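You operate a simulated robot arm through the tools that you are given. There is no shell and no other tool.

You are at the controls of a simulated robot arm. One attempt, no reset.

TASK
Brush grease on the middle of the steel disc, put the brush back and close the grease tub. Set down upright: round brush. A coat counts when it lies all over at full strength: go over it till it gets no stronger.

It is judged by the outcome, as a careful person would: the job done as asked, and still so three seconds after it is handed in. It fails if anything else is knocked over, pushed out of place, dropped, spilled or broken.

THE ROBOT
A 6-joint arm with a two-finger parallel gripper, fixed in place. Base frame: the origin is at the foot of the arm, x ahead of it, y to its left, z up; the work surface is at about z = 720. Units: mm, degrees, N and s.
With the tool pointing down near the work surface it reaches from about 260 to 660 mm from the base axis. Its first joint turns from -66.0 to 66.0 degrees. Payload 2.9 kg.
Tool frame: the origin (TCP) lies between the finger pads and is the grasp point; the fingertips stand 30 mm ahead of it; z points along the fingers, y is the line along which they close. Largest opening 110 mm; finger width 20, thickness 10; the body of the gripper, 48 by 112 mm, starts 55 mm behind the TCP.
Orientation is that of the tool frame in the base frame, as [roll, pitch, yaw] about the fixed x, y, z axes, in that order (R = Rz(yaw) Ry(pitch) Rx(roll)). With the fingers straight down and closing along the base's y, the tool's x points along the base's -x, its y along +y and its z along -z.

THE INTERFACE
- The arm moves only by the tool servo_tool. Its argument "increments" is a list of rows, each a list of 3 entries, a list of its own where there are three numbers: the shift along the base's x, y, z in units of 150 mm (1.0 is 150 mm), then the turn, a rotation vector about the base's x, y, z in units of 120 degrees (1.0 is 120 degrees), then the finger opening in mm, from 0 to 110. In form: [[[tx, ty, tz], [ax, ay, az], jaw], ...]. A call has 1 to 20 rows; each row is the pose to reach, as a shift and turn from the pose commanded when the call began. A call with a number of a shift or a turn outside -1 to 1 is refused whole. Each row takes 0.2 s and may step no farther than 50 mm and 8.6 degrees from the row before; otherwise, or with a gripper value out of range, the whole call is refused. A pose out of reach is approached as far as the arm can. The call stops where the force on the tool passes 40 N (or 10 N more than at its start, if that is more) or the arm is blocked; 0.2 s more then pass. Each finger travels about 108 mm/s and halts on what it meets, pressing with about 21 N; the grip force reading is that of the motor and also rises with nothing between the fingers. The clock runs only during rows and for 0.2 s after the last one: add rows that repeat a pose to give the fingers time. It gives the time, the measured TCP pose, the force on the tool (base axes), the opening and the grip force at its end, in the units of the frame above (readings bear some noise), with the torque about the TCP (base axes, N m) and any sound that the robot's microphone picked up.
- Cameras (640 x 400 px; columns grow to the right, rows downward): "scene" is fixed at [80.9, 443, 1377.1]; the picture's right is [-0.68, -0.73, 0.00], its down [-0.47, 0.44, -0.76] and it looks along [0.56, -0.52, -0.65] (base axes); focal length 324 px, centre (320, 200). "wrist" rides on the gripper at [72, 17, -103] in the tool frame; the picture's right is [-0.23, 0.97, 0.00], its down [-0.76, -0.18, -0.62] and it looks along [-0.61, -0.14, 0.78] (tool axes); focal length 222 px, centre (320, 200).
- camera(camera): a new picture of that camera. The clock stands still meanwhile.
- probe_pixels(camera, pixels): there is no depth. For up to 12 entries [column, row, z] of the newest picture of that camera ("zoom" is the newest enlarged one), the place [x, y] in the base frame at which the ray of that pixel passes the height z, good to about 2 mm. The clock stands still meanwhile.
- inspect(camera, box): a new picture of the part [left, top, right, bottom] of that camera's present view, enlarged. The clock stands still meanwhile.
- close_job(): hands the job in; it is judged then, once.

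Unless the task says otherwise, let go and move clear before handing in.

The tools are called after "Request:" as a command line: name --argument value ..., lists and objects as JSON in quotes. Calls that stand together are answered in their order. servo_tool: Moves the arm, as the interface text tells. Its arguments: {"type":"object","properties":{"increments":{"type":"array"}},"required":["increments"]} The other tools are called the same way: camera (camera) takes a picture; probe_pixels (camera, pixels) gives the place at which the rays of pixels pass given heights; inspect (camera, box) takes an enlarged picture of a part of a camera's view; close_job () hands the job in.

At the start:

```text
clock: 0.0
ee_pos: [352.5, -33.4, 1082.0]
tool_rot: [-180.0, 0.0, -180.0]
contact_force: [-0.1, -0.2, 1.0]
torque: [-0.03, -0.02, 0.03]
opening: 110.0
finger_force: 0.0
```

scene: 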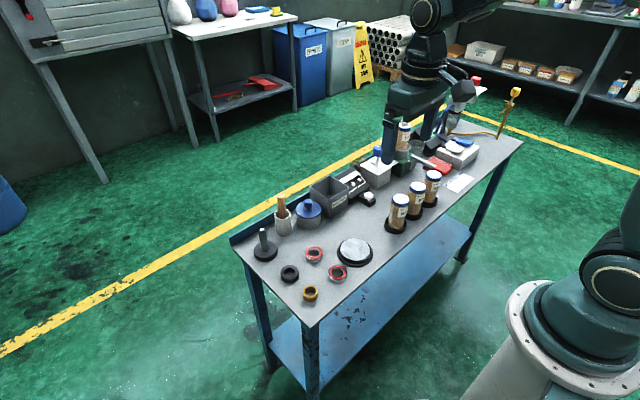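
wrist: 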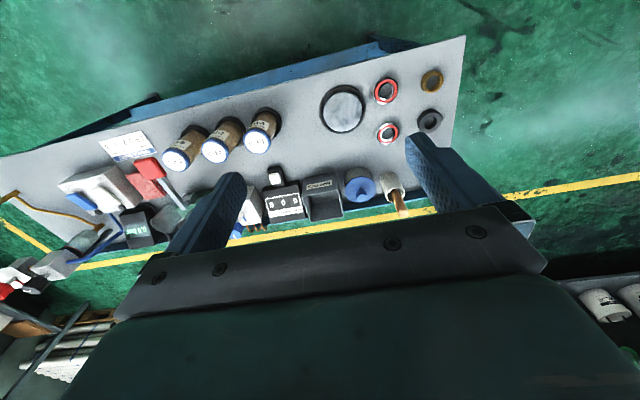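

The scene picture shows the disc near (354,252), a blue-lidded pot near (308,210), a brush-like handle in a holder near (283,215). I'll take enlarged views to identify everything.

Request:
inspect --camera "scene" --box '[230, 170, 390, 310]'

Request:
inspect --camera "scene" --box '[340, 110, 500, 240]'

Request:
inspect --camera "wrist" --box '[220, 60, 460, 230]'

```text
2.86 times, centred on (310, 240) of scene
```

zoom: 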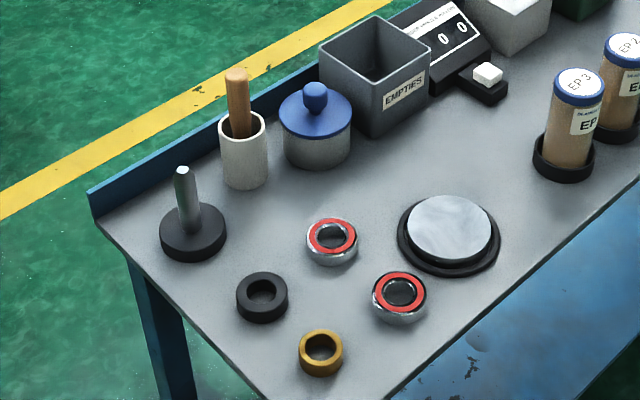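

```text
3.08 times, centred on (420, 175) of scene
```

zoom: 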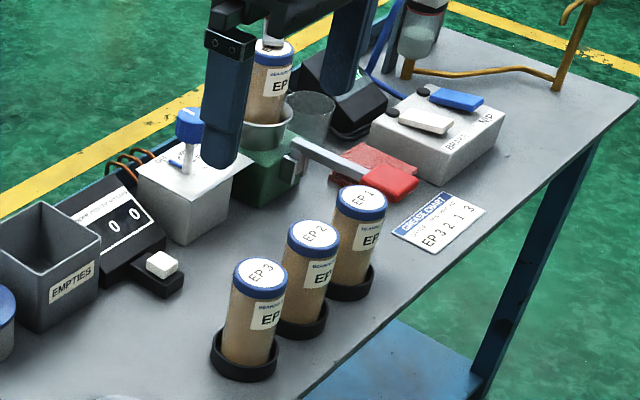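

```text
2.35 times, centred on (340, 145) of wrist
```

zoom: 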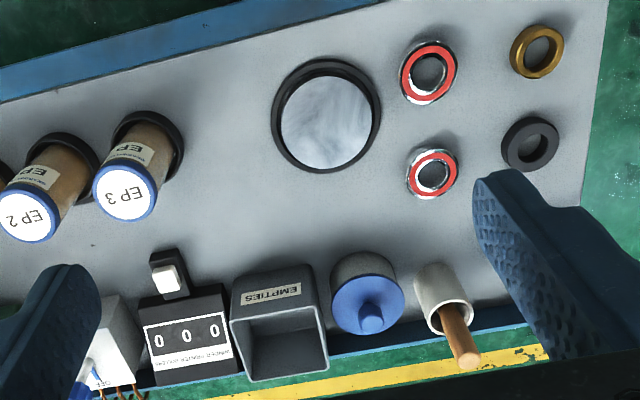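

The brush (wooden handle) stands in a grey-white pot at zoom (243,150); the tub with the blue knobbed lid is at (316,125), the disc at (448,230). I'll zoom in tighter to measure these.

Request:
inspect --camera "scene" --box '[265, 185, 345, 245]'

```text
6.67 times, centred on (305, 215) of scene
```

zoom: 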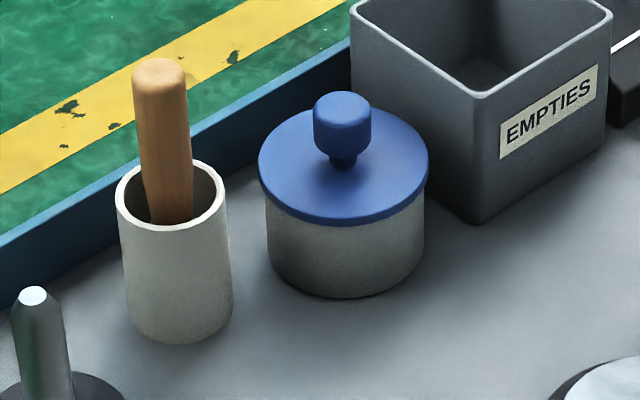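

Measuring the holder, tub, lid and brush outline in this zoom at several heights.

Request:
probe_pixels --camera "zoom" --pixels '[[180, 342, 720], [128, 318, 720], [233, 312, 720], [345, 297, 720], [268, 258, 720], [424, 250, 720], [474, 223, 720], [606, 120, 720]]'

Request:
probe_pixels --camera "zoom" --pixels '[[116, 200, 780], [226, 190, 780], [170, 230, 780], [170, 160, 780], [116, 200, 790], [226, 190, 790], [258, 160, 770], [429, 160, 770], [345, 222, 770], [343, 100, 790], [160, 65, 850], [160, 65, 870]]'

```text
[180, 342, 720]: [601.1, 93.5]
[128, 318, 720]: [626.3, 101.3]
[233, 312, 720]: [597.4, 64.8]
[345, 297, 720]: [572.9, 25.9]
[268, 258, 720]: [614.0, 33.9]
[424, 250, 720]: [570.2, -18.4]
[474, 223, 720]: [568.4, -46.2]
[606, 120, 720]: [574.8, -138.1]
```

```text
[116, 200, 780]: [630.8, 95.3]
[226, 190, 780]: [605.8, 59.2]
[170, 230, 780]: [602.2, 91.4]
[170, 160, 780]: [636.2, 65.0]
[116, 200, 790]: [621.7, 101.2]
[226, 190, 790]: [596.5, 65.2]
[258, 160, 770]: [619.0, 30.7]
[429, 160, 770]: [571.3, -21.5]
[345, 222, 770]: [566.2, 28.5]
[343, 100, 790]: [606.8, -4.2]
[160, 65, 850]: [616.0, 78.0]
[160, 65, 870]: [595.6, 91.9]
```

Holder centre comes out near (617,78) with rim z≈780; tub near (596,4), lid top ≈770, knob top ≈800. Now I'll measure the disc and free table area.

Request:
inspect --camera "scene" --box '[310, 220, 400, 285]'

```text
6.15 times, centred on (355, 252) of scene
```

zoom: 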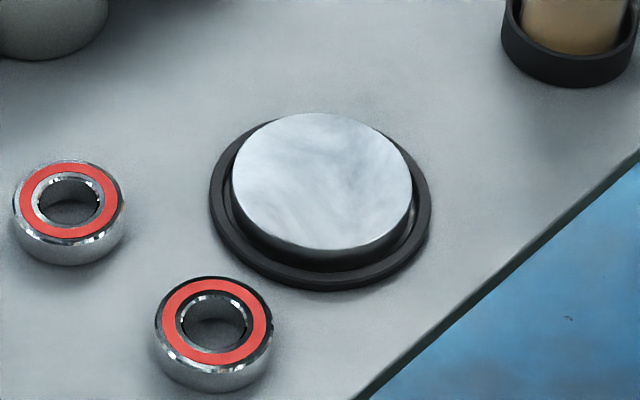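

Disc top ellipse spans (232–412, 112–250) in this zoom; probing it at a few heights plus the surrounding items.

Request:
probe_pixels --camera "zoom" --pixels '[[322, 290, 720], [209, 198, 720], [431, 205, 720], [232, 180, 740], [412, 190, 740], [320, 112, 740], [320, 250, 740], [320, 250, 735], [320, 112, 735], [70, 265, 720], [68, 165, 735], [560, 88, 720]]'

Request:
probe_pixels --camera "wrist" --pixels '[[342, 108, 738], [320, 108, 738], [365, 108, 738], [342, 86, 738], [342, 131, 738], [360, 180, 770], [386, 92, 730], [388, 132, 730], [263, 130, 720], [390, 180, 780]]'

```text
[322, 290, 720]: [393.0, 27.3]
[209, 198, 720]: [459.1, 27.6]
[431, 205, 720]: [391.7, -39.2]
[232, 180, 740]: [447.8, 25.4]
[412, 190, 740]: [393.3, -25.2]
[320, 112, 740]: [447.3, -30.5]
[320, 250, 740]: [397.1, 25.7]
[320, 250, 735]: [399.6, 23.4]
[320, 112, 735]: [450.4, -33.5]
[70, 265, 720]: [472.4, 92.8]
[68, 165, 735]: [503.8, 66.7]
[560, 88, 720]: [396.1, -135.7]
```

```text
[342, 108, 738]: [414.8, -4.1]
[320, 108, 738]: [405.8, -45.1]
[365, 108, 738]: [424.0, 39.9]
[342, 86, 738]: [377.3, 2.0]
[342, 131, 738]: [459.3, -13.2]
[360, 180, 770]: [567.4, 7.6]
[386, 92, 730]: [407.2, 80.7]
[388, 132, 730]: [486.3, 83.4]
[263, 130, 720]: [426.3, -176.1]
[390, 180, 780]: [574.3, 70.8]
```

Disc centre ≈ (423,-2), top ≈ z 738; the table is free around (512,-60) for the lid. I'll move in two steps towards a spot above the tub and refine from there.

Request:
servo_tool --increments '[[[0.15, 0.04, -0.1], [0, 0, 0], 100], [[0.35, 0.1, -0.22], [0, 0, 0], 90], [[0.55, 0.15, -0.36], [0, 0, 0], 80], [[0.75, 0.2, -0.5], [0, 0, 0], 70], [[0.9, 0.24, -0.6], [0, 0, 0], 60], [[0.97, 0.249, -0.65], [0, 0, 0], 60], [[0.97, 0.249, -0.65], [0, 0, 0], 60]]'

Request:
camera --camera "wrist"

```text
clock: 1.6
ee_pos: [498.1, 3.4, 982.4]
tool_rot: [180.0, 0.0, -179.9]
contact_force: [0.6, 0.1, -0.4]
torque: [0.02, -0.02, 0.03]
opening: 59.9
finger_force: 0.1
```

```text
taken
```

wrist: 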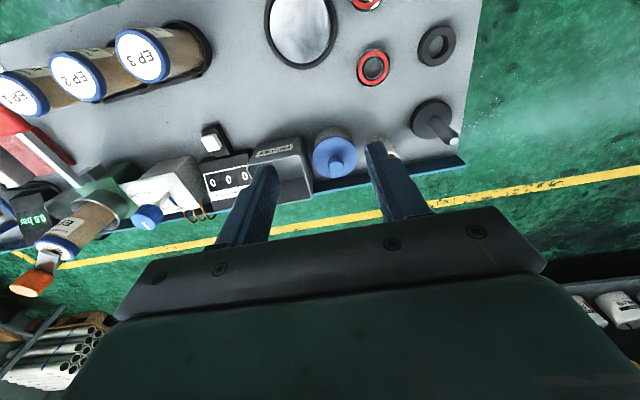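

The tub's blue lid is at (334,155) in the wrist view, with the knob at its middle. I'll enlarge it and probe.

Request:
inspect --camera "wrist" --box '[280, 110, 440, 210]'

```text
4.00 times, centred on (360, 160) of wrist
```

zoom: 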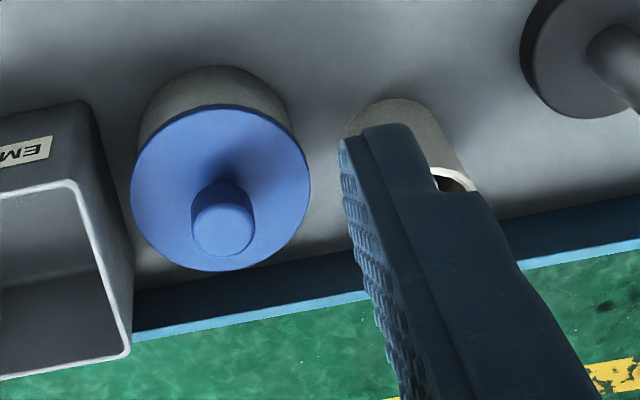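

Request:
probe_pixels --camera "zoom" --pixels '[[131, 190, 770], [310, 187, 770], [220, 105, 770], [220, 271, 770], [222, 230, 800], [222, 230, 795], [192, 222, 798], [254, 222, 798], [222, 188, 770], [133, 357, 775], [75, 182, 775], [217, 65, 720]]'

```text
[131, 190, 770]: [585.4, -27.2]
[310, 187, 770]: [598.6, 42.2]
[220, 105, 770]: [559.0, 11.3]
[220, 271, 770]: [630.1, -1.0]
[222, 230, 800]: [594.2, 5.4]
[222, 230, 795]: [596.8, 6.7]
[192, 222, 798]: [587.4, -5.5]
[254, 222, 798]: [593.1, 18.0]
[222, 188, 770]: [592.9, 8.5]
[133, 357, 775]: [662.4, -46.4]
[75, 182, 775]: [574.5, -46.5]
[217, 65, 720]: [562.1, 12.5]
```

Both views agree: knob centre ≈ (594, 5.5), top ≈ 800, box edge at y≈-46. Moving above the knob to z≈850 with opening 50.

Request:
servo_tool --increments '[[[0.2, 0.01, -0.1], [0, 0, 0], 56], [[0.4, 0.01, -0.25], [0, 0, 0], 52], [[0.58, 0.01, -0.4], [0, 0, 0], 50], [[0.64, 0.01, -0.6], [0, 0, 0], 50], [[0.64, 0.01, -0.8], [0, 0, 0], 50], [[0.64, 0.01, -0.9], [0, 0, 0], 50], [[0.64, 0.01, -0.9], [0, 0, 0], 50]]'

Request:
camera --camera "wrist"

Request:
inspect --camera "scene" --box '[265, 155, 345, 245]'

```text
clock: 3.2
ee_pos: [593.4, 5.2, 848.8]
tool_rot: [179.9, 0.0, 180.0]
contact_force: [-0.3, -0.2, -0.4]
torque: [-0.05, -0.01, 0.03]
opening: 50.3
finger_force: 0.0
```

```text
taken
```

wrist: 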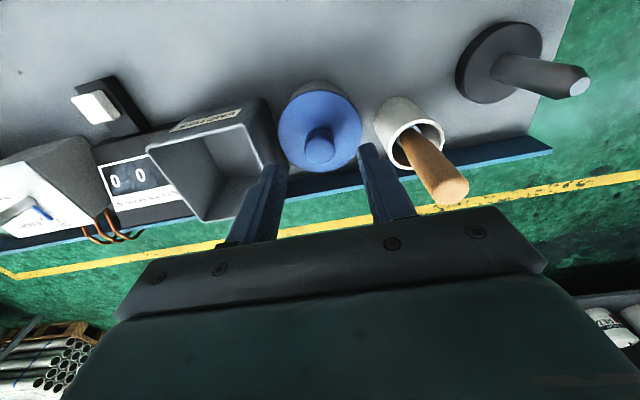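

```text
4.44 times, centred on (305, 200) of scene
```

zoom: 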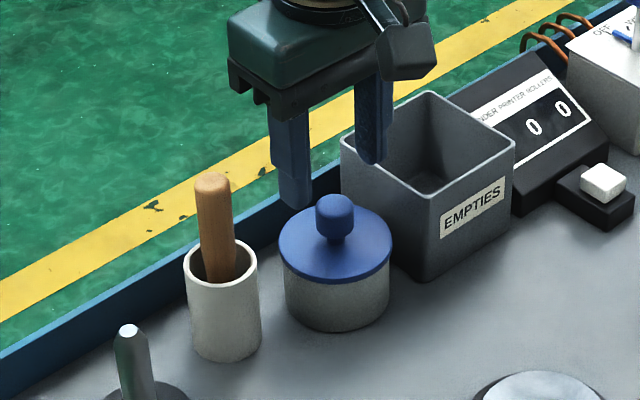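

Fingertips hang at z≈819 either side of the knob at wrist (320,148). I'll check the knob's position once more from this closer view.

Request:
inspect --camera "wrist" --box '[250, 70, 410, 190]'

```text
3.33 times, centred on (330, 130) of wrist
```

zoom: 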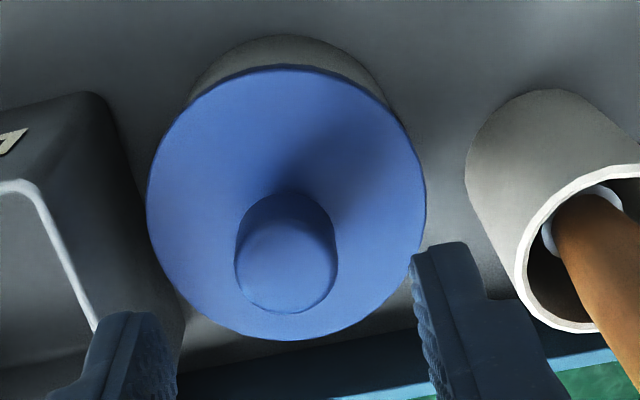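

Request:
probe_pixels --camera "zoom" --pixels '[[287, 265, 800], [287, 265, 795], [236, 265, 798], [338, 260, 798], [147, 195, 770], [426, 195, 770], [290, 66, 770], [280, 340, 770], [600, 250, 780], [520, 260, 780], [580, 335, 780]]'

```text
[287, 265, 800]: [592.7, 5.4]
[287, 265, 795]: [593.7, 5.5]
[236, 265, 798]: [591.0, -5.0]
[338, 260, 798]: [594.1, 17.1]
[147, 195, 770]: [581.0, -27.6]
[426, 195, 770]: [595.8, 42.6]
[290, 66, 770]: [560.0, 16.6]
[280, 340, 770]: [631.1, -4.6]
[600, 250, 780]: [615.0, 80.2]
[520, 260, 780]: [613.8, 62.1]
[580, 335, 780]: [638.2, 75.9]
```

Knob centre reads (593, 5.5), well inside the fingers. Descending gently to TCP z≈804 (tips ≈4 mm above the lid).

Request:
servo_tool --increments '[[[0, 0, -0.08], [0, 0, 0], 50], [[0, 0, -0.16], [0, 0, 0], 50], [[0, 0, -0.23], [0, 0, 0], 50], [[0, 0, -0.28], [0, 0, 0], 50], [[0, 0, -0.3], [0, 0, 0], 50], [[0, 0, -0.3], [0, 0, 0], 50]]'

Request:
inspect --camera "scene" --box '[265, 185, 345, 245]'

```text
clock: 4.6
ee_pos: [593.5, 4.3, 804.1]
tool_rot: [-180.0, 0.0, 180.0]
contact_force: [-0.3, -0.2, 0.6]
torque: [-0.03, -0.02, 0.0]
opening: 50.2
finger_force: 0.2
```

```text
6.67 times, centred on (305, 215) of scene
```

zoom: 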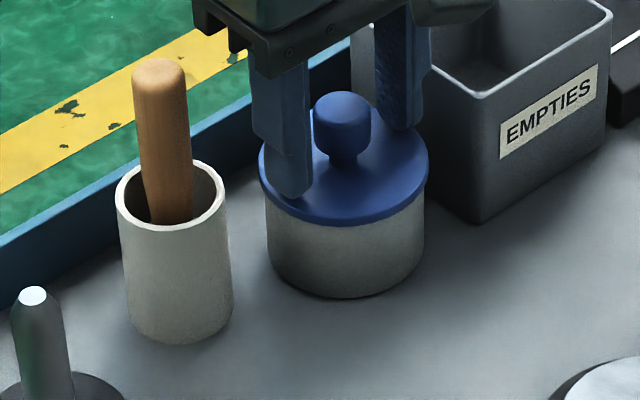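

The fingers straddle the knob just above the lid, no contact force. Closing on the knob.

Request:
servo_tool --increments '[[[0, 0, 0], [0, 0, 0], 30], [[0, 0, 0], [0, 0, 0], 15], [[0, 0, 0], [0, 0, 0], 10], [[0, 0, 0], [0, 0, 0], 10]]'

```text
clock: 5.6
ee_pos: [594.3, 4.3, 804.2]
tool_rot: [179.9, 0.0, 180.0]
contact_force: [0.7, -0.1, -0.3]
torque: [0.0, 0.01, -0.02]
opening: 22.2
finger_force: 20.8
heard: snap
```

Gripped at 22.2 mm with 20.8 N, but a "snap" was heard; I'll look before lifting.

Request:
inspect --camera "scene" --box '[265, 185, 345, 245]'

Request:
inspect --camera "wrist" --box '[230, 70, 410, 210]'

Request:
camera --camera "scene"

```text
6.67 times, centred on (305, 215) of scene
```

zoom: 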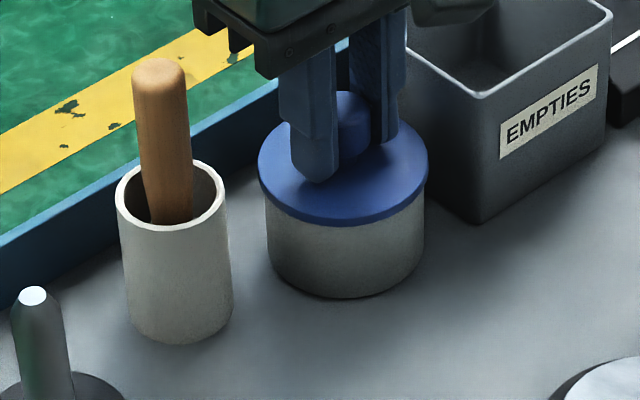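

```text
2.86 times, centred on (320, 140) of wrist
```

zoom: 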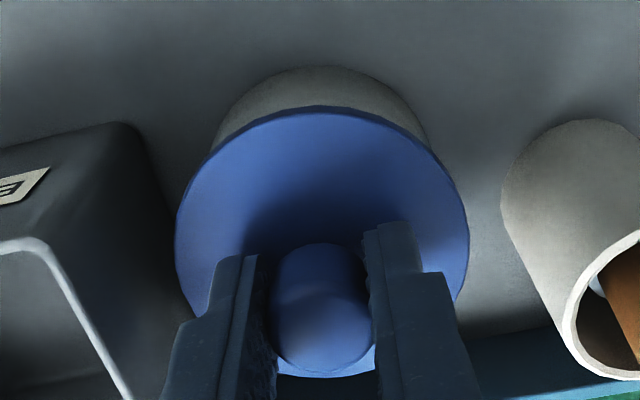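

```text
taken
```

scene: 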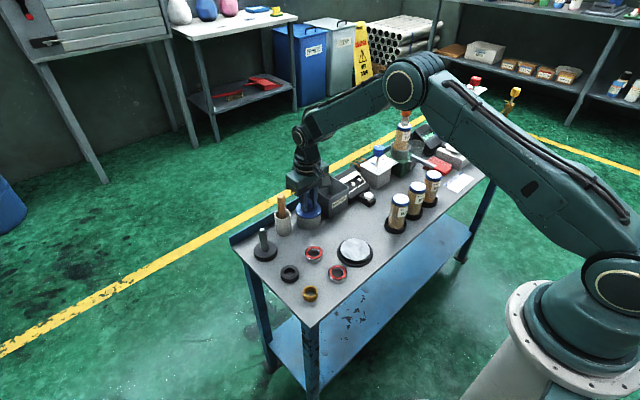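

Nothing looks broken; the knob is centred between the pads. Lifting straight up slowly while watching force.

Request:
servo_tool --increments '[[[0, 0, 0.02], [0, 0, 0], 10], [[0, 0, 0.05], [0, 0, 0], 10], [[0, 0, 0.1], [0, 0, 0], 10], [[0, 0, 0.16], [0, 0, 0], 10], [[0, 0, 0.23], [0, 0, 0], 10], [[0, 0, 0.3], [0, 0, 0], 10], [[0, 0, 0.36], [0, 0, 0], 10], [[0, 0, 0.4], [0, 0, 0], 10]]'

Request:
inspect --camera "scene" --box '[265, 165, 345, 245]'

Request:
camera --camera "wrist"

```text
clock: 7.4
ee_pos: [593.4, 4.3, 863.1]
tool_rot: [-180.0, -0.1, 180.0]
contact_force: [-0.3, -0.8, 0.4]
torque: [-0.04, 0.01, 0.0]
opening: 22.0
finger_force: 21.1
```

```text
5.00 times, centred on (305, 205) of scene
```

zoom: 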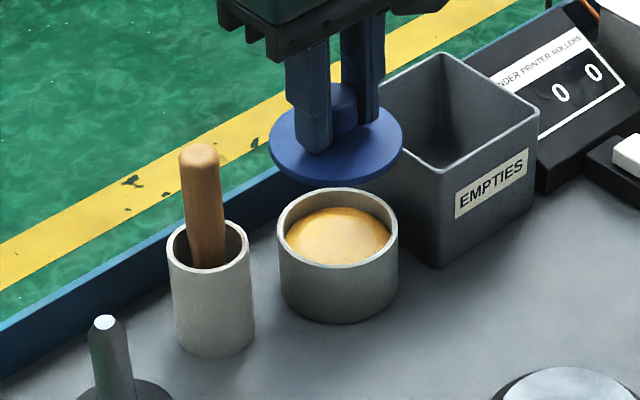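

```text
taken
```

wrist: 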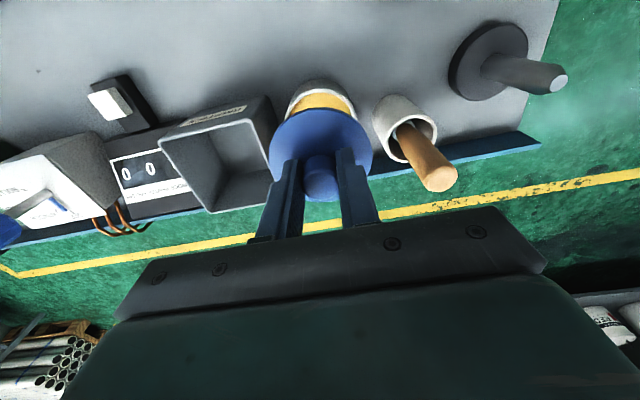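

The lid is off and amber grease is visible in the tub at zoom (335,235). Carrying the lid level to the free area around (512,-60).

Request:
servo_tool --increments '[[[-0.08, -0.06, 0.02], [0, 0, 0], 10], [[-0.2, -0.16, 0.02], [0, 0, 0], 10], [[-0.34, -0.27, 0.0], [0, 0, 0], 10], [[-0.46, -0.37, -0.05], [0, 0, 0], 10], [[-0.53, -0.43, -0.15], [0, 0, 0], 10], [[-0.547, -0.437, -0.28], [0, 0, 0], 10], [[-0.547, -0.437, -0.4], [0, 0, 0], 10], [[-0.547, -0.437, -0.5], [0, 0, 0], 10], [[-0.547, -0.437, -0.56], [0, 0, 0], 10], [[-0.547, -0.437, -0.6], [0, 0, 0], 10], [[-0.547, -0.437, -0.6], [0, 0, 0], 10]]'

Request:
inspect --camera "scene" --box '[285, 185, 385, 265]'

```text
clock: 9.8
ee_pos: [510.5, -59.4, 774.2]
tool_rot: [-179.9, 0.0, 179.9]
contact_force: [0.1, -0.9, -0.3]
torque: [0.01, 0.0, -0.01]
opening: 22.4
finger_force: 21.1
```

```text
5.00 times, centred on (335, 225) of scene
```

zoom: 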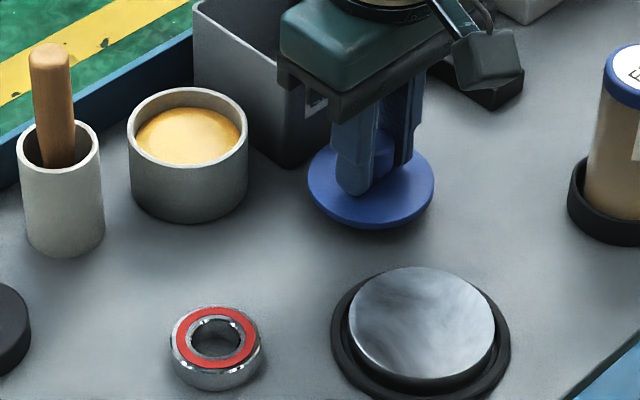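

Lid hovers about 15 mm above the table in a clear spot. Lowering in small steps until contact.

Request:
servo_tool --increments '[[[0, 0, -0.03], [0, 0, 0], 10], [[0, 0, -0.05], [0, 0, 0], 10], [[0, 0, -0.065], [0, 0, 0], 10], [[0, 0, -0.075], [0, 0, 0], 10], [[0, 0, -0.08], [0, 0, 0], 10], [[0, 0, -0.085], [0, 0, 0], 10], [[0, 0, -0.085], [0, 0, 0], 10]]'

Request:
inspect --camera "scene" --box '[325, 195, 375, 235]'

```text
clock: 11.4
ee_pos: [512.4, -59.8, 762.4]
tool_rot: [-180.0, 0.1, 179.9]
contact_force: [-4.1, 2.8, 17.8]
torque: [0.07, 0.21, 0.04]
opening: 22.1
finger_force: 21.0
```

```text
10.00 times, centred on (350, 215) of scene
```

zoom: 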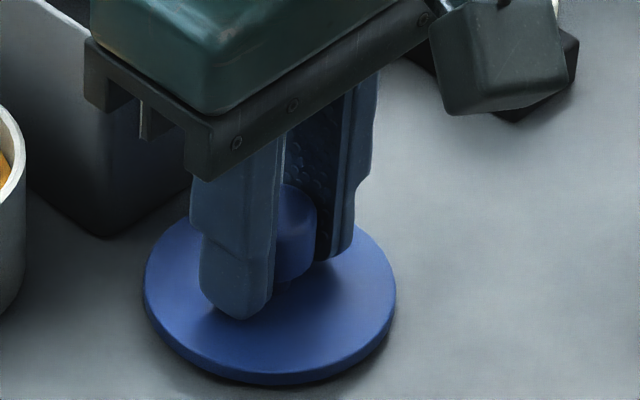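

Contact: 17.8 N up at z=762.4, so the lid rests on the table. Easing off 1 mm, then opening and rising.

Request:
servo_tool --increments '[[[0, 0, 0.005], [0, 0, 0], 10], [[0, 0, 0.006], [0, 0, 0], 30], [[0, 0, 0.006], [0, 0, 0], 50], [[0, 0, 0.006], [0, 0, 0], 50], [[0, 0, 0.1], [0, 0, 0], 50], [[0, 0, 0.3], [0, 0, 0], 50], [[0, 0, 0.55], [0, 0, 0], 50], [[0, 0, 0.8], [0, 0, 0], 50], [[0, 0, 0.93], [0, 0, 0], 50], [[0, 0, 0.93], [0, 0, 0], 50]]'

Request:
camera --camera "scene"

Request:
camera --camera "wrist"

```text
clock: 13.6
ee_pos: [511.8, -59.4, 900.0]
tool_rot: [-180.0, 0.0, 180.0]
contact_force: [-0.7, 0.9, 0.6]
torque: [0.01, 0.0, 0.0]
opening: 50.0
finger_force: 0.0
```

```text
taken
```

scene: 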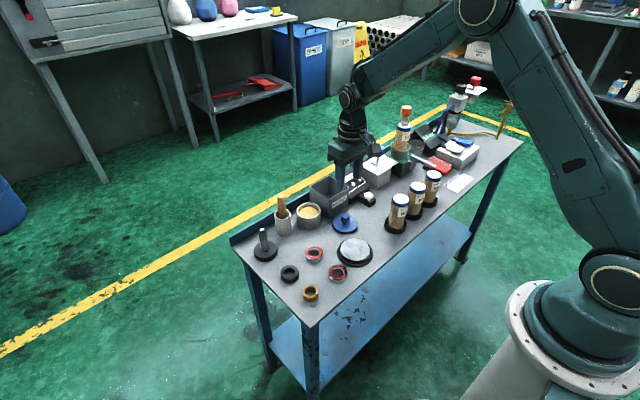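

```text
taken
```

wrist: 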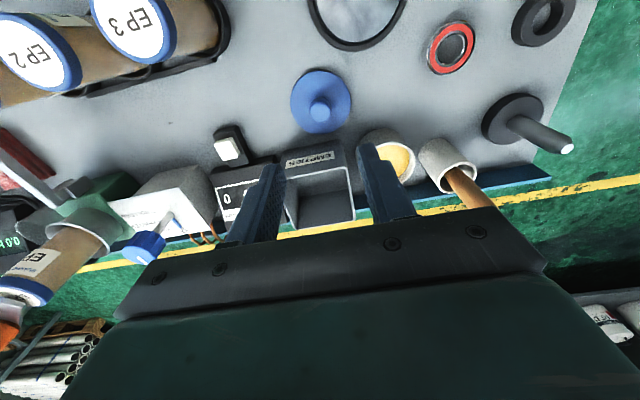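

The lid stands on the table at scene (345,222), released cleanly. Now I'll look closely at the brush, its pot and the open tub.

Request:
inspect --camera "scene" --box '[265, 185, 345, 245]'

```text
6.67 times, centred on (305, 215) of scene
```

zoom: 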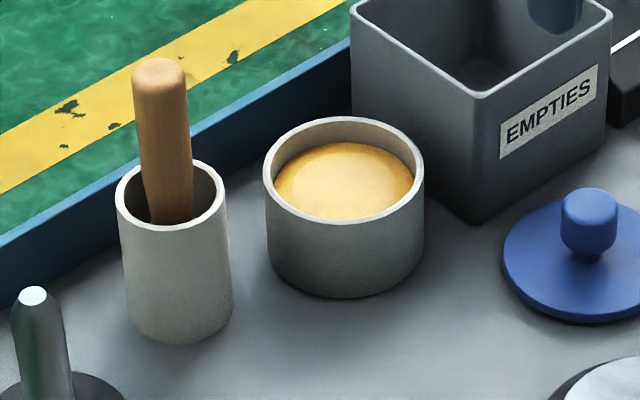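

Request:
probe_pixels --camera "zoom" --pixels '[[262, 178, 762], [424, 175, 762], [344, 116, 762], [344, 238, 762], [275, 182, 750], [412, 182, 750], [344, 142, 750], [160, 72, 850], [160, 72, 845], [134, 90, 840], [187, 90, 840], [160, 60, 850]]'

Request:
probe_pixels --camera "zoom" --pixels '[[134, 90, 850], [187, 90, 850], [144, 190, 790], [193, 190, 790], [116, 197, 780], [226, 190, 780], [127, 197, 780], [216, 190, 780], [170, 160, 780], [170, 232, 780]]'

```text
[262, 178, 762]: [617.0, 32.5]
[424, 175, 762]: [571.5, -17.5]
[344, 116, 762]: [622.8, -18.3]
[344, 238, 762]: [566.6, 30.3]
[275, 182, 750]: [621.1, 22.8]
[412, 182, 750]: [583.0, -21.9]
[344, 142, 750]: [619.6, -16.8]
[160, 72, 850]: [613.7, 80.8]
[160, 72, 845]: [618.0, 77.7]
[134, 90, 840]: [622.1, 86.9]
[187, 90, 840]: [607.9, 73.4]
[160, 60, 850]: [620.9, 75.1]
```

```text
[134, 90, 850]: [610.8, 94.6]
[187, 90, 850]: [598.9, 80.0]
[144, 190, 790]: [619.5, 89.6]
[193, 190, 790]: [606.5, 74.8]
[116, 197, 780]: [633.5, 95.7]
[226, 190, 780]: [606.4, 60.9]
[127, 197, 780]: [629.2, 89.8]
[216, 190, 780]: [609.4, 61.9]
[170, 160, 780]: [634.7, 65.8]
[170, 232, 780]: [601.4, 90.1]
```

Tub centre is (594.5,6), rim z≈762, grease surface ≈750; brush handle axis ≈ (616,79), top ≈850. Moving behind the brush, high, for a close wrist view.

Request:
servo_tool --increments '[[[0.05, 0.15, 0.03], [0, 0, 0], 50], [[0.16, 0.35, 0.05], [0, 0, 0], 50], [[0.28, 0.58, 0.05], [0, 0, 0], 50], [[0.4, 0.78, 0.05], [0, 0, 0], 50], [[0.5, 0.9, 0.05], [0, 0, 0], 50], [[0.52, 0.927, 0.05], [0, 0, 0], 50], [[0.52, 0.927, 0.05], [0, 0, 0], 50]]'

Request:
inspect --camera "wrist" --box '[240, 80, 400, 220]'

```text
clock: 15.2
ee_pos: [588.5, 78.8, 907.8]
tool_rot: [-180.0, 0.0, -180.0]
contact_force: [0.0, 1.3, 0.4]
torque: [0.02, 0.01, 0.02]
opening: 50.0
finger_force: 0.0
```

```text
2.86 times, centred on (320, 150) of wrist
```

zoom: 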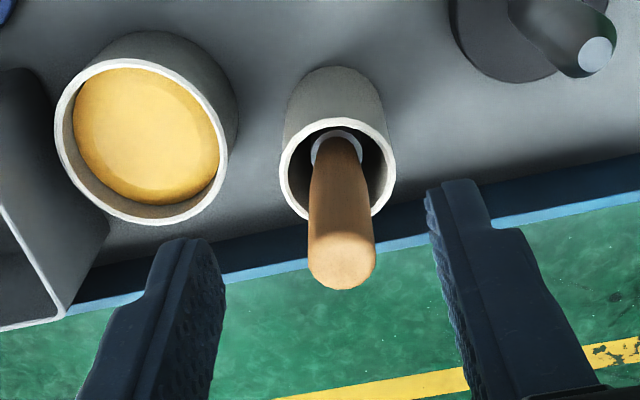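

The handle end is at zoom (342,262) and the pot rim is clear; probing both for axis and lean.

Request:
probe_pixels --camera "zoom" --pixels '[[342, 262, 850], [342, 262, 845], [309, 245, 845], [376, 245, 845], [279, 180, 780], [396, 170, 780], [340, 118, 780], [336, 221, 780], [336, 145, 770], [336, 145, 760], [311, 160, 765], [362, 155, 765]]'

```text
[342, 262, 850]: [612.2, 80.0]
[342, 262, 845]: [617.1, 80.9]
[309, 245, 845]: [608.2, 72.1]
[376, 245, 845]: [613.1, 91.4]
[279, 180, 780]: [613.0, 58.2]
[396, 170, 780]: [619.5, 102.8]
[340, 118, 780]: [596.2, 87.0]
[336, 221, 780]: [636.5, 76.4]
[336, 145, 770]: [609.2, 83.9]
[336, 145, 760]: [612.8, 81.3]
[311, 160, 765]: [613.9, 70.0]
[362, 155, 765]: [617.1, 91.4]
```

Both cameras put brush and pot axis at ≈ (616,80), vertical. Centring over it and lowering to TCP z≈822 with the fingers open.

Request:
servo_tool --increments '[[[0.08, 0.005, 0], [0, 0, 0], 50], [[0.16, 0.007, 0], [0, 0, 0], 50], [[0.173, 0.007, -0.03], [0, 0, 0], 50], [[0.173, 0.007, -0.15], [0, 0, 0], 50], [[0.173, 0.007, -0.3], [0, 0, 0], 50], [[0.173, 0.007, -0.42], [0, 0, 0], 50], [[0.173, 0.007, -0.52], [0, 0, 0], 50], [[0.173, 0.007, -0.578], [0, 0, 0], 50], [[0.173, 0.007, -0.578], [0, 0, 0], 50]]'

Request:
inspect --camera "scene" --box '[255, 165, 345, 245]'

Request:
inspect --camera "wrist" --box '[240, 80, 400, 220]'

```text
clock: 17.2
ee_pos: [615.6, 79.1, 819.7]
tool_rot: [179.9, 0.0, 180.0]
contact_force: [-0.4, 0.5, -0.3]
torque: [0.0, -0.03, 0.02]
opening: 50.4
finger_force: 0.0
```

```text
5.00 times, centred on (300, 205) of scene
```

zoom: 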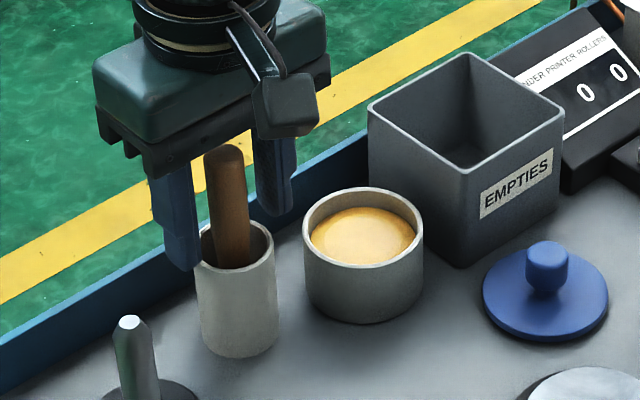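

```text
2.86 times, centred on (320, 150) of wrist
```

zoom: 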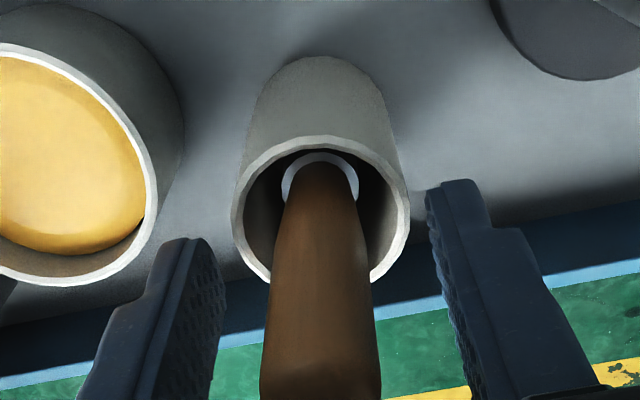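

The handle is centred between the fingers with tips above the pot rim. Closing on it.

Request:
servo_tool --increments '[[[0, 0, 0], [0, 0, 0], 35], [[0, 0, 0], [0, 0, 0], 25], [[0, 0, 0], [0, 0, 0], 15], [[0, 0, 0], [0, 0, 0], 8], [[0, 0, 0], [0, 0, 0], 8]]'

Request:
inspect --camera "scene" --box '[255, 165, 345, 245]'

```text
clock: 18.4
ee_pos: [615.8, 79.5, 821.6]
tool_rot: [-180.0, 0.0, 180.0]
contact_force: [-0.4, -0.1, -0.2]
torque: [-0.02, 0.0, 0.01]
opening: 19.6
finger_force: 20.7
```

```text
5.00 times, centred on (300, 205) of scene
```

zoom: 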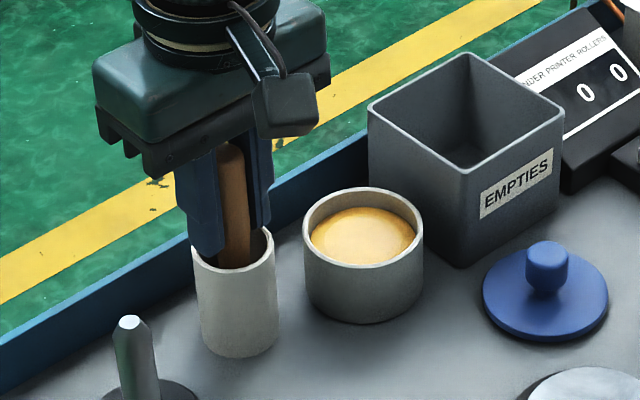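

Gripped at 19.6 mm, 20.7 N. Lifting the brush straight up out of the pot.

Request:
servo_tool --increments '[[[0, 0, 0.03], [0, 0, 0], 8], [[0, 0, 0.1], [0, 0, 0], 8], [[0, 0, 0.2], [0, 0, 0], 8], [[0, 0, 0.32], [0, 0, 0], 8], [[0, 0, 0.44], [0, 0, 0], 8], [[0, 0, 0.55], [0, 0, 0], 8], [[0, 0, 0.63], [0, 0, 0], 8], [[0, 0, 0.66], [0, 0, 0], 8], [[0, 0, 0.66], [0, 0, 0], 8]]'

Request:
inspect --camera "scene" --box '[255, 135, 345, 245]'

Request:
camera --camera "wrist"

```text
clock: 20.4
ee_pos: [617.3, 78.8, 920.4]
tool_rot: [180.0, 0.1, 179.9]
contact_force: [-0.8, -0.2, -0.6]
torque: [-0.03, -0.02, -0.01]
opening: 19.8
finger_force: 21.3
```

```text
3.64 times, centred on (300, 190) of scene
```

zoom: 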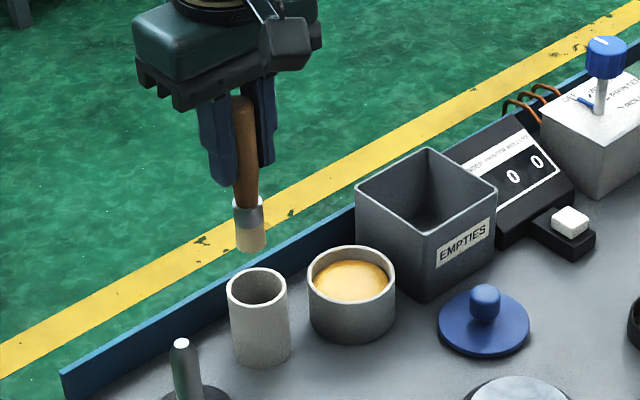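

```text
taken
```

wrist: 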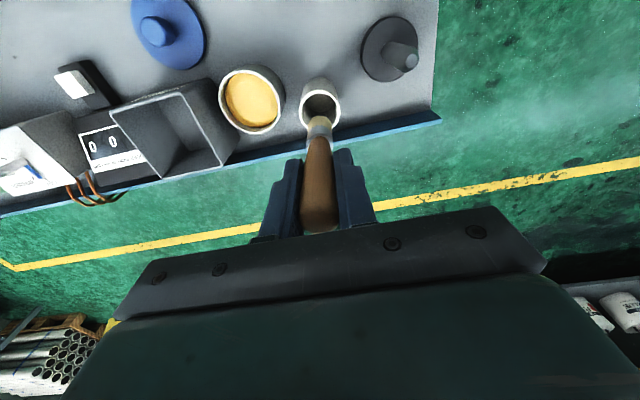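

The brush is out; bristle tip at zoom (252,250). Probing the tip height relative to the TCP.

Request:
probe_pixels --camera "zoom" --pixels '[[252, 251, 810], [252, 251, 815], [252, 251, 820], [252, 251, 825], [236, 240, 820], [267, 238, 820], [236, 240, 825], [267, 238, 825]]'

```text
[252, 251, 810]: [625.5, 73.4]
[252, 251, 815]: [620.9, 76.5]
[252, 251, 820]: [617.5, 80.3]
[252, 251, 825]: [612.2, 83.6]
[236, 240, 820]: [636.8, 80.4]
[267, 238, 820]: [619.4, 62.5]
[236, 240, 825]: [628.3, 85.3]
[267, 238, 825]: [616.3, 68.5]
```

Bristle tip sits ≈93 mm below the TCP. Moving over the tub centre (594.5,6) and dipping slowly to tip ≈745.

Request:
servo_tool --increments '[[[-0.02, -0.08, 0], [0, 0, 0], 8], [[-0.06, -0.22, 0], [0, 0, 0], 8], [[-0.1, -0.36, 0], [0, 0, 0], 8], [[-0.135, -0.46, 0], [0, 0, 0], 8], [[-0.143, -0.493, 0], [0, 0, 0], 8], [[-0.143, -0.493, -0.1], [0, 0, 0], 8], [[-0.143, -0.493, -0.22], [0, 0, 0], 8], [[-0.143, -0.493, -0.33], [0, 0, 0], 8], [[-0.143, -0.493, -0.4], [0, 0, 0], 8], [[-0.143, -0.493, -0.45], [0, 0, 0], 8], [[-0.143, -0.493, -0.49], [0, 0, 0], 8], [[-0.143, -0.493, -0.49], [0, 0, 0], 8]]'

Request:
inspect --camera "scene" --box '[265, 175, 345, 245]'

Request:
inspect --camera "wrist" --box '[240, 80, 400, 220]'

```text
clock: 23.0
ee_pos: [595.4, 6.9, 848.2]
tool_rot: [-179.9, 0.2, 180.0]
contact_force: [1.7, 0.9, 16.7]
torque: [0.13, -0.15, -0.01]
opening: 19.7
finger_force: 21.1
```

```text
5.71 times, centred on (305, 210) of scene
```

zoom: 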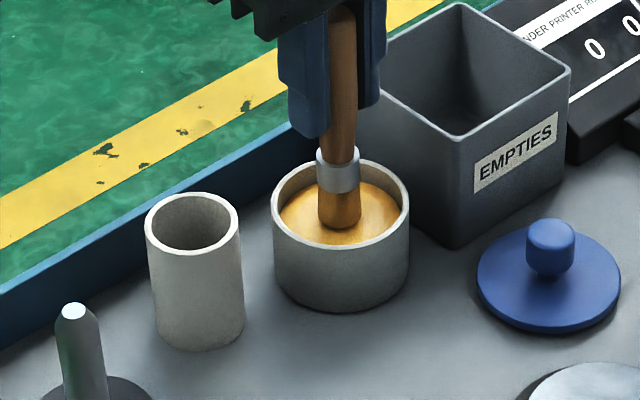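

```text
2.86 times, centred on (320, 150) of wrist
```

zoom: 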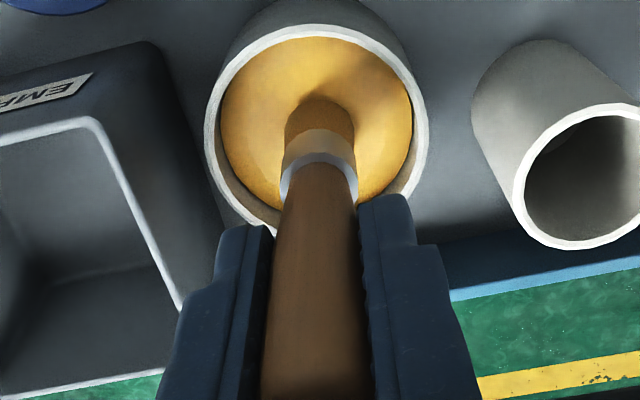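

The bristles met the grease (16.7 N) and their lower half has turned amber, so the brush is loaded. Raising straight up and checking.

Request:
servo_tool --increments '[[[0, 0, 0.02], [0, 0, 0], 8], [[0, 0, 0.07], [0, 0, 0], 8], [[0, 0, 0.15], [0, 0, 0], 8], [[0, 0, 0.24], [0, 0, 0], 8], [[0, 0, 0.3], [0, 0, 0], 8], [[0, 0, 0.3], [0, 0, 0], 8]]'

Request:
inspect --camera "scene" --box '[265, 145, 345, 245]'

```text
clock: 24.4
ee_pos: [594.2, 6.4, 892.9]
tool_rot: [180.0, 0.0, -180.0]
contact_force: [0.6, -0.3, -0.7]
torque: [0.01, -0.01, 0.0]
opening: 19.5
finger_force: 21.3
```

```text
4.00 times, centred on (305, 195) of scene
```

zoom: 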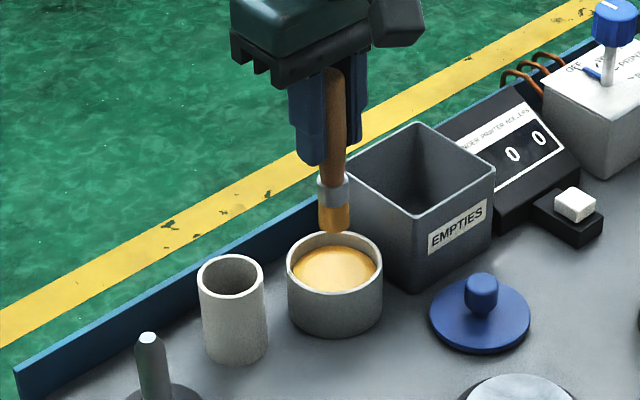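

Bristles are amber with no drip showing (tip at zoom (334,233)). Carrying the brush toward the disc at this height.

Request:
servo_tool --increments '[[[-0.08, 0, 0], [0, 0, 0], 8], [[-0.22, -0.01, 0], [0, 0, 0], 8], [[-0.4, -0.02, 0], [0, 0, 0], 8], [[-0.58, -0.03, 0], [0, 0, 0], 8], [[-0.76, -0.04, 0], [0, 0, 0], 8], [[-0.9, -0.05, 0], [0, 0, 0], 8], [[-0.98, -0.054, 0], [0, 0, 0], 8], [[-0.98, -0.054, 0], [0, 0, 0], 8]]'

Request:
inspect --camera "scene" --box '[310, 190, 410, 285]'

Request:
inspect --camera "wrist" --box '[240, 50, 400, 190]'

```text
clock: 26.2
ee_pos: [448.4, -2.4, 893.1]
tool_rot: [-180.0, -0.1, 180.0]
contact_force: [0.2, -1.0, -0.4]
torque: [0.0, 0.01, 0.01]
opening: 19.4
finger_force: 21.4
```

```text
4.21 times, centred on (360, 238) of scene
```

zoom: 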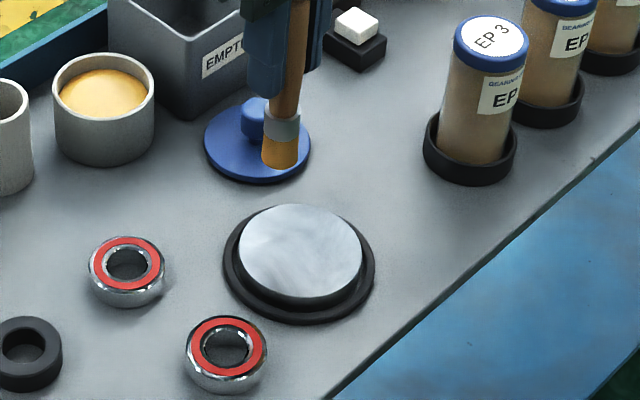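

```text
2.86 times, centred on (320, 120) of wrist
```

zoom: 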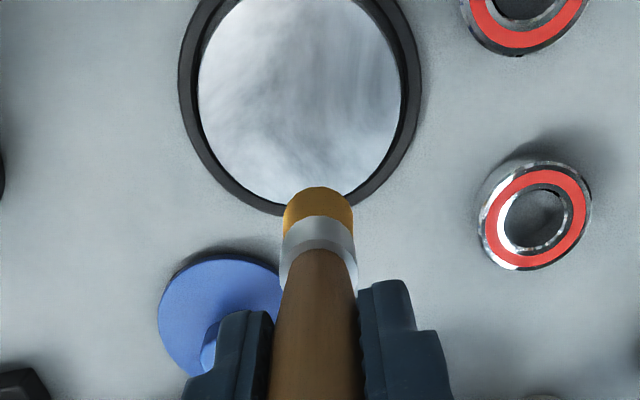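

The disc lies just ahead of the brush in the wrist view; I'll probe its edges for an exact centre.

Request:
inspect --camera "wrist" --box '[240, 20, 400, 140]'

```text
3.33 times, centred on (320, 80) of wrist
```

zoom: 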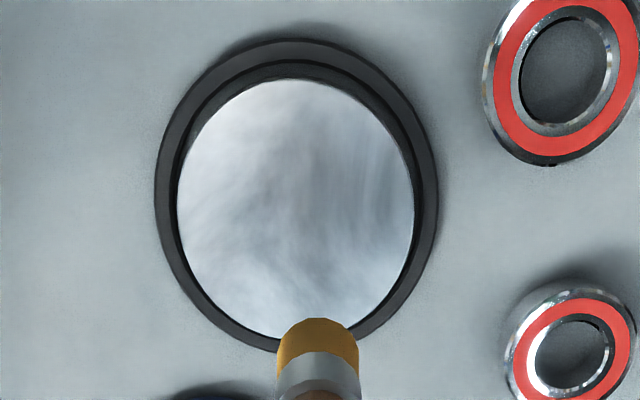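

Request:
probe_pixels --camera "zoom" --pixels '[[177, 195, 738], [414, 200, 738], [292, 79, 738], [278, 338, 738], [154, 190, 724], [438, 190, 724], [295, 38, 724], [177, 195, 742], [414, 200, 742], [292, 79, 742], [278, 338, 742]]'

```text
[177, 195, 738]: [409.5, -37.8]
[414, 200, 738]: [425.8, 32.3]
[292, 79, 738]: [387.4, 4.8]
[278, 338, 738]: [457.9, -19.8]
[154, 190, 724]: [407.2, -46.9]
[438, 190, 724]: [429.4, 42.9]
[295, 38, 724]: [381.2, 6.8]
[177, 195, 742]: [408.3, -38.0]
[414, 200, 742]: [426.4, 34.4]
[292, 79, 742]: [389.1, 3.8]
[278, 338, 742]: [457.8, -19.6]
```

Disc centre ≈ (421.5,-3), radius ≈36. Going over its centre and lowering to just above it.

Request:
servo_tool --increments '[[[-0.07, -0.003, 0], [0, 0, 0], 8], [[-0.15, -0.006, 0], [0, 0, 0], 8], [[-0.174, -0.006, -0.04], [0, 0, 0], 8], [[-0.174, -0.006, -0.14], [0, 0, 0], 8], [[-0.174, -0.006, -0.24], [0, 0, 0], 8], [[-0.174, -0.006, -0.31], [0, 0, 0], 8], [[-0.174, -0.006, -0.35], [0, 0, 0], 8], [[-0.174, -0.006, -0.35], [0, 0, 0], 8]]'

Request:
inspect --camera "scene" --box '[320, 200, 390, 285]'

Request:
inspect --camera "wrist" --box '[240, 50, 400, 190]'

```text
clock: 28.0
ee_pos: [420.5, -2.6, 840.5]
tool_rot: [-180.0, 0.1, -179.8]
contact_force: [-0.3, 0.1, 0.3]
torque: [-0.02, 0.0, 0.0]
opening: 19.7
finger_force: 20.8
```

```text
4.71 times, centred on (355, 242) of scene
```

zoom: 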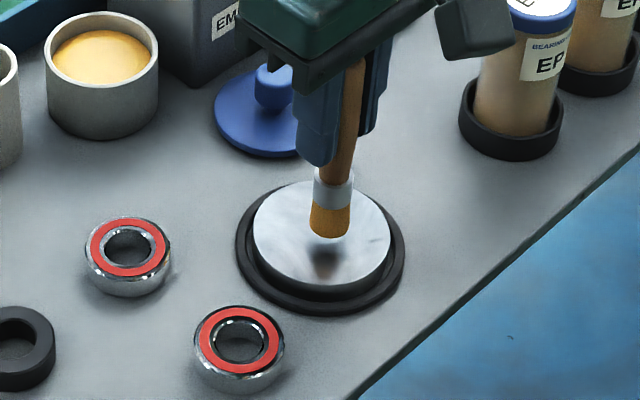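

```text
2.86 times, centred on (320, 120) of wrist
```

zoom: 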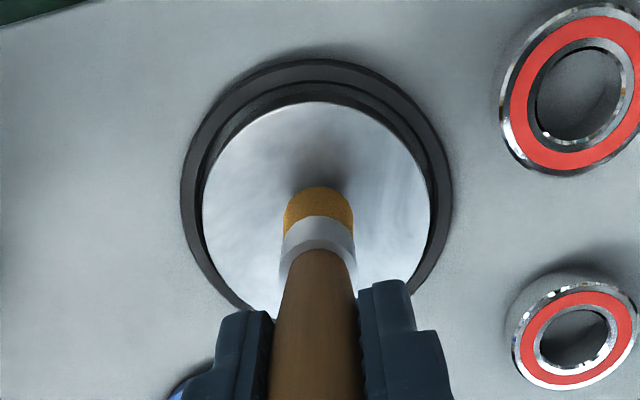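

The tip hovers roughly 8–10 mm over the disc's centre with its reflection below. Lowering in small steps to find contact.

Request:
servo_tool --increments '[[[0, 0, -0.02], [0, 0, 0], 8], [[0, 0, -0.035], [0, 0, 0], 8], [[0, 0, -0.045], [0, 0, 0], 8], [[0, 0, -0.05], [0, 0, 0], 8], [[0, 0, -0.05], [0, 0, 0], 8]]'

Request:
inspect --camera "scene" --box '[320, 215, 390, 285]'

```text
clock: 29.2
ee_pos: [421.7, -3.9, 832.6]
tool_rot: [-179.9, -0.1, -180.0]
contact_force: [-0.3, 0.1, -0.8]
torque: [0.0, -0.01, -0.01]
opening: 19.7
finger_force: 21.3
```

```text
5.71 times, centred on (355, 250) of scene
```

zoom: 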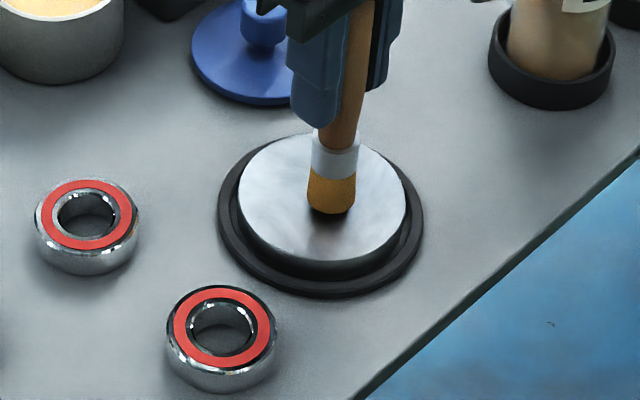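

No contact yet at z=832.6. Continuing down in sub-millimetre steps.

Request:
servo_tool --increments '[[[0, 0, -0.007], [0, 0, 0], 8], [[0, 0, -0.013], [0, 0, 0], 8], [[0, 0, -0.018], [0, 0, 0], 8], [[0, 0, -0.018], [0, 0, 0], 8]]'

```text
clock: 30.2
ee_pos: [420.8, -2.3, 828.8]
tool_rot: [179.9, 0.0, 180.0]
contact_force: [-1.6, 1.0, 9.5]
torque: [0.02, 0.15, 0.0]
opening: 19.5
finger_force: 20.8
```

Contact with 9.5 N at z≈829. Making a first short stroke set around the centre and then checking the result.

Request:
servo_tool --increments '[[[0.03, 0, 0.001], [0, 0, 0], 8], [[0.06, 0, 0.001], [0, 0, 0], 8], [[0.09, 0, 0.001], [0, 0, 0], 8], [[0.06, 0, 0.001], [0, 0, 0], 8], [[0.03, 0, 0.001], [0, 0, 0], 8], [[0, 0, 0.001], [0, 0, 0], 8], [[-0.03, 0, 0.001], [0, 0, 0], 8], [[-0.06, 0, 0.001], [0, 0, 0], 8], [[-0.09, 0, 0.001], [0, 0, 0], 8], [[-0.05, 0, 0.001], [0, 0, 0], 8], [[0, 0, 0.001], [0, 0, 0], 8]]'

Request:
inspect --camera "scene" --box '[320, 215, 390, 285]'

Request:
inspect --camera "wrist" --box '[240, 50, 400, 190]'

```text
clock: 32.6
ee_pos: [421.6, -4.7, 829.6]
tool_rot: [-180.0, -0.1, 180.0]
contact_force: [-1.0, 0.8, 3.9]
torque: [-0.01, 0.17, -0.03]
opening: 19.7
finger_force: 20.8
```

```text
5.71 times, centred on (355, 250) of scene
```

zoom: 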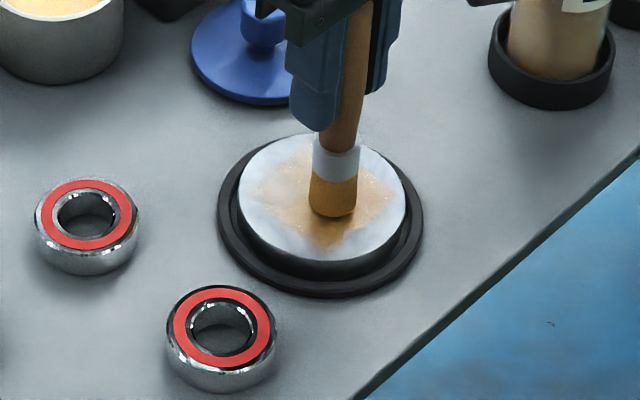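

```text
2.86 times, centred on (320, 120) of wrist
```

zoom: 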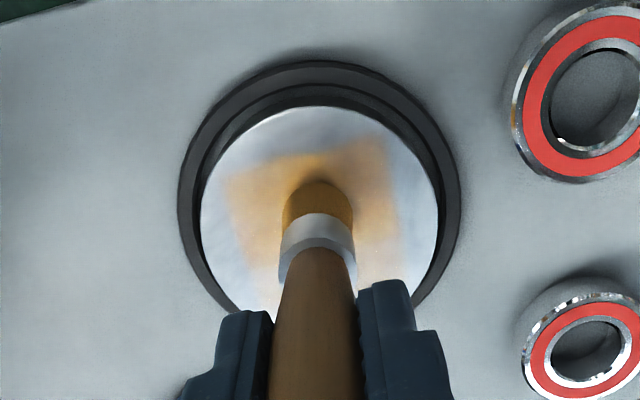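

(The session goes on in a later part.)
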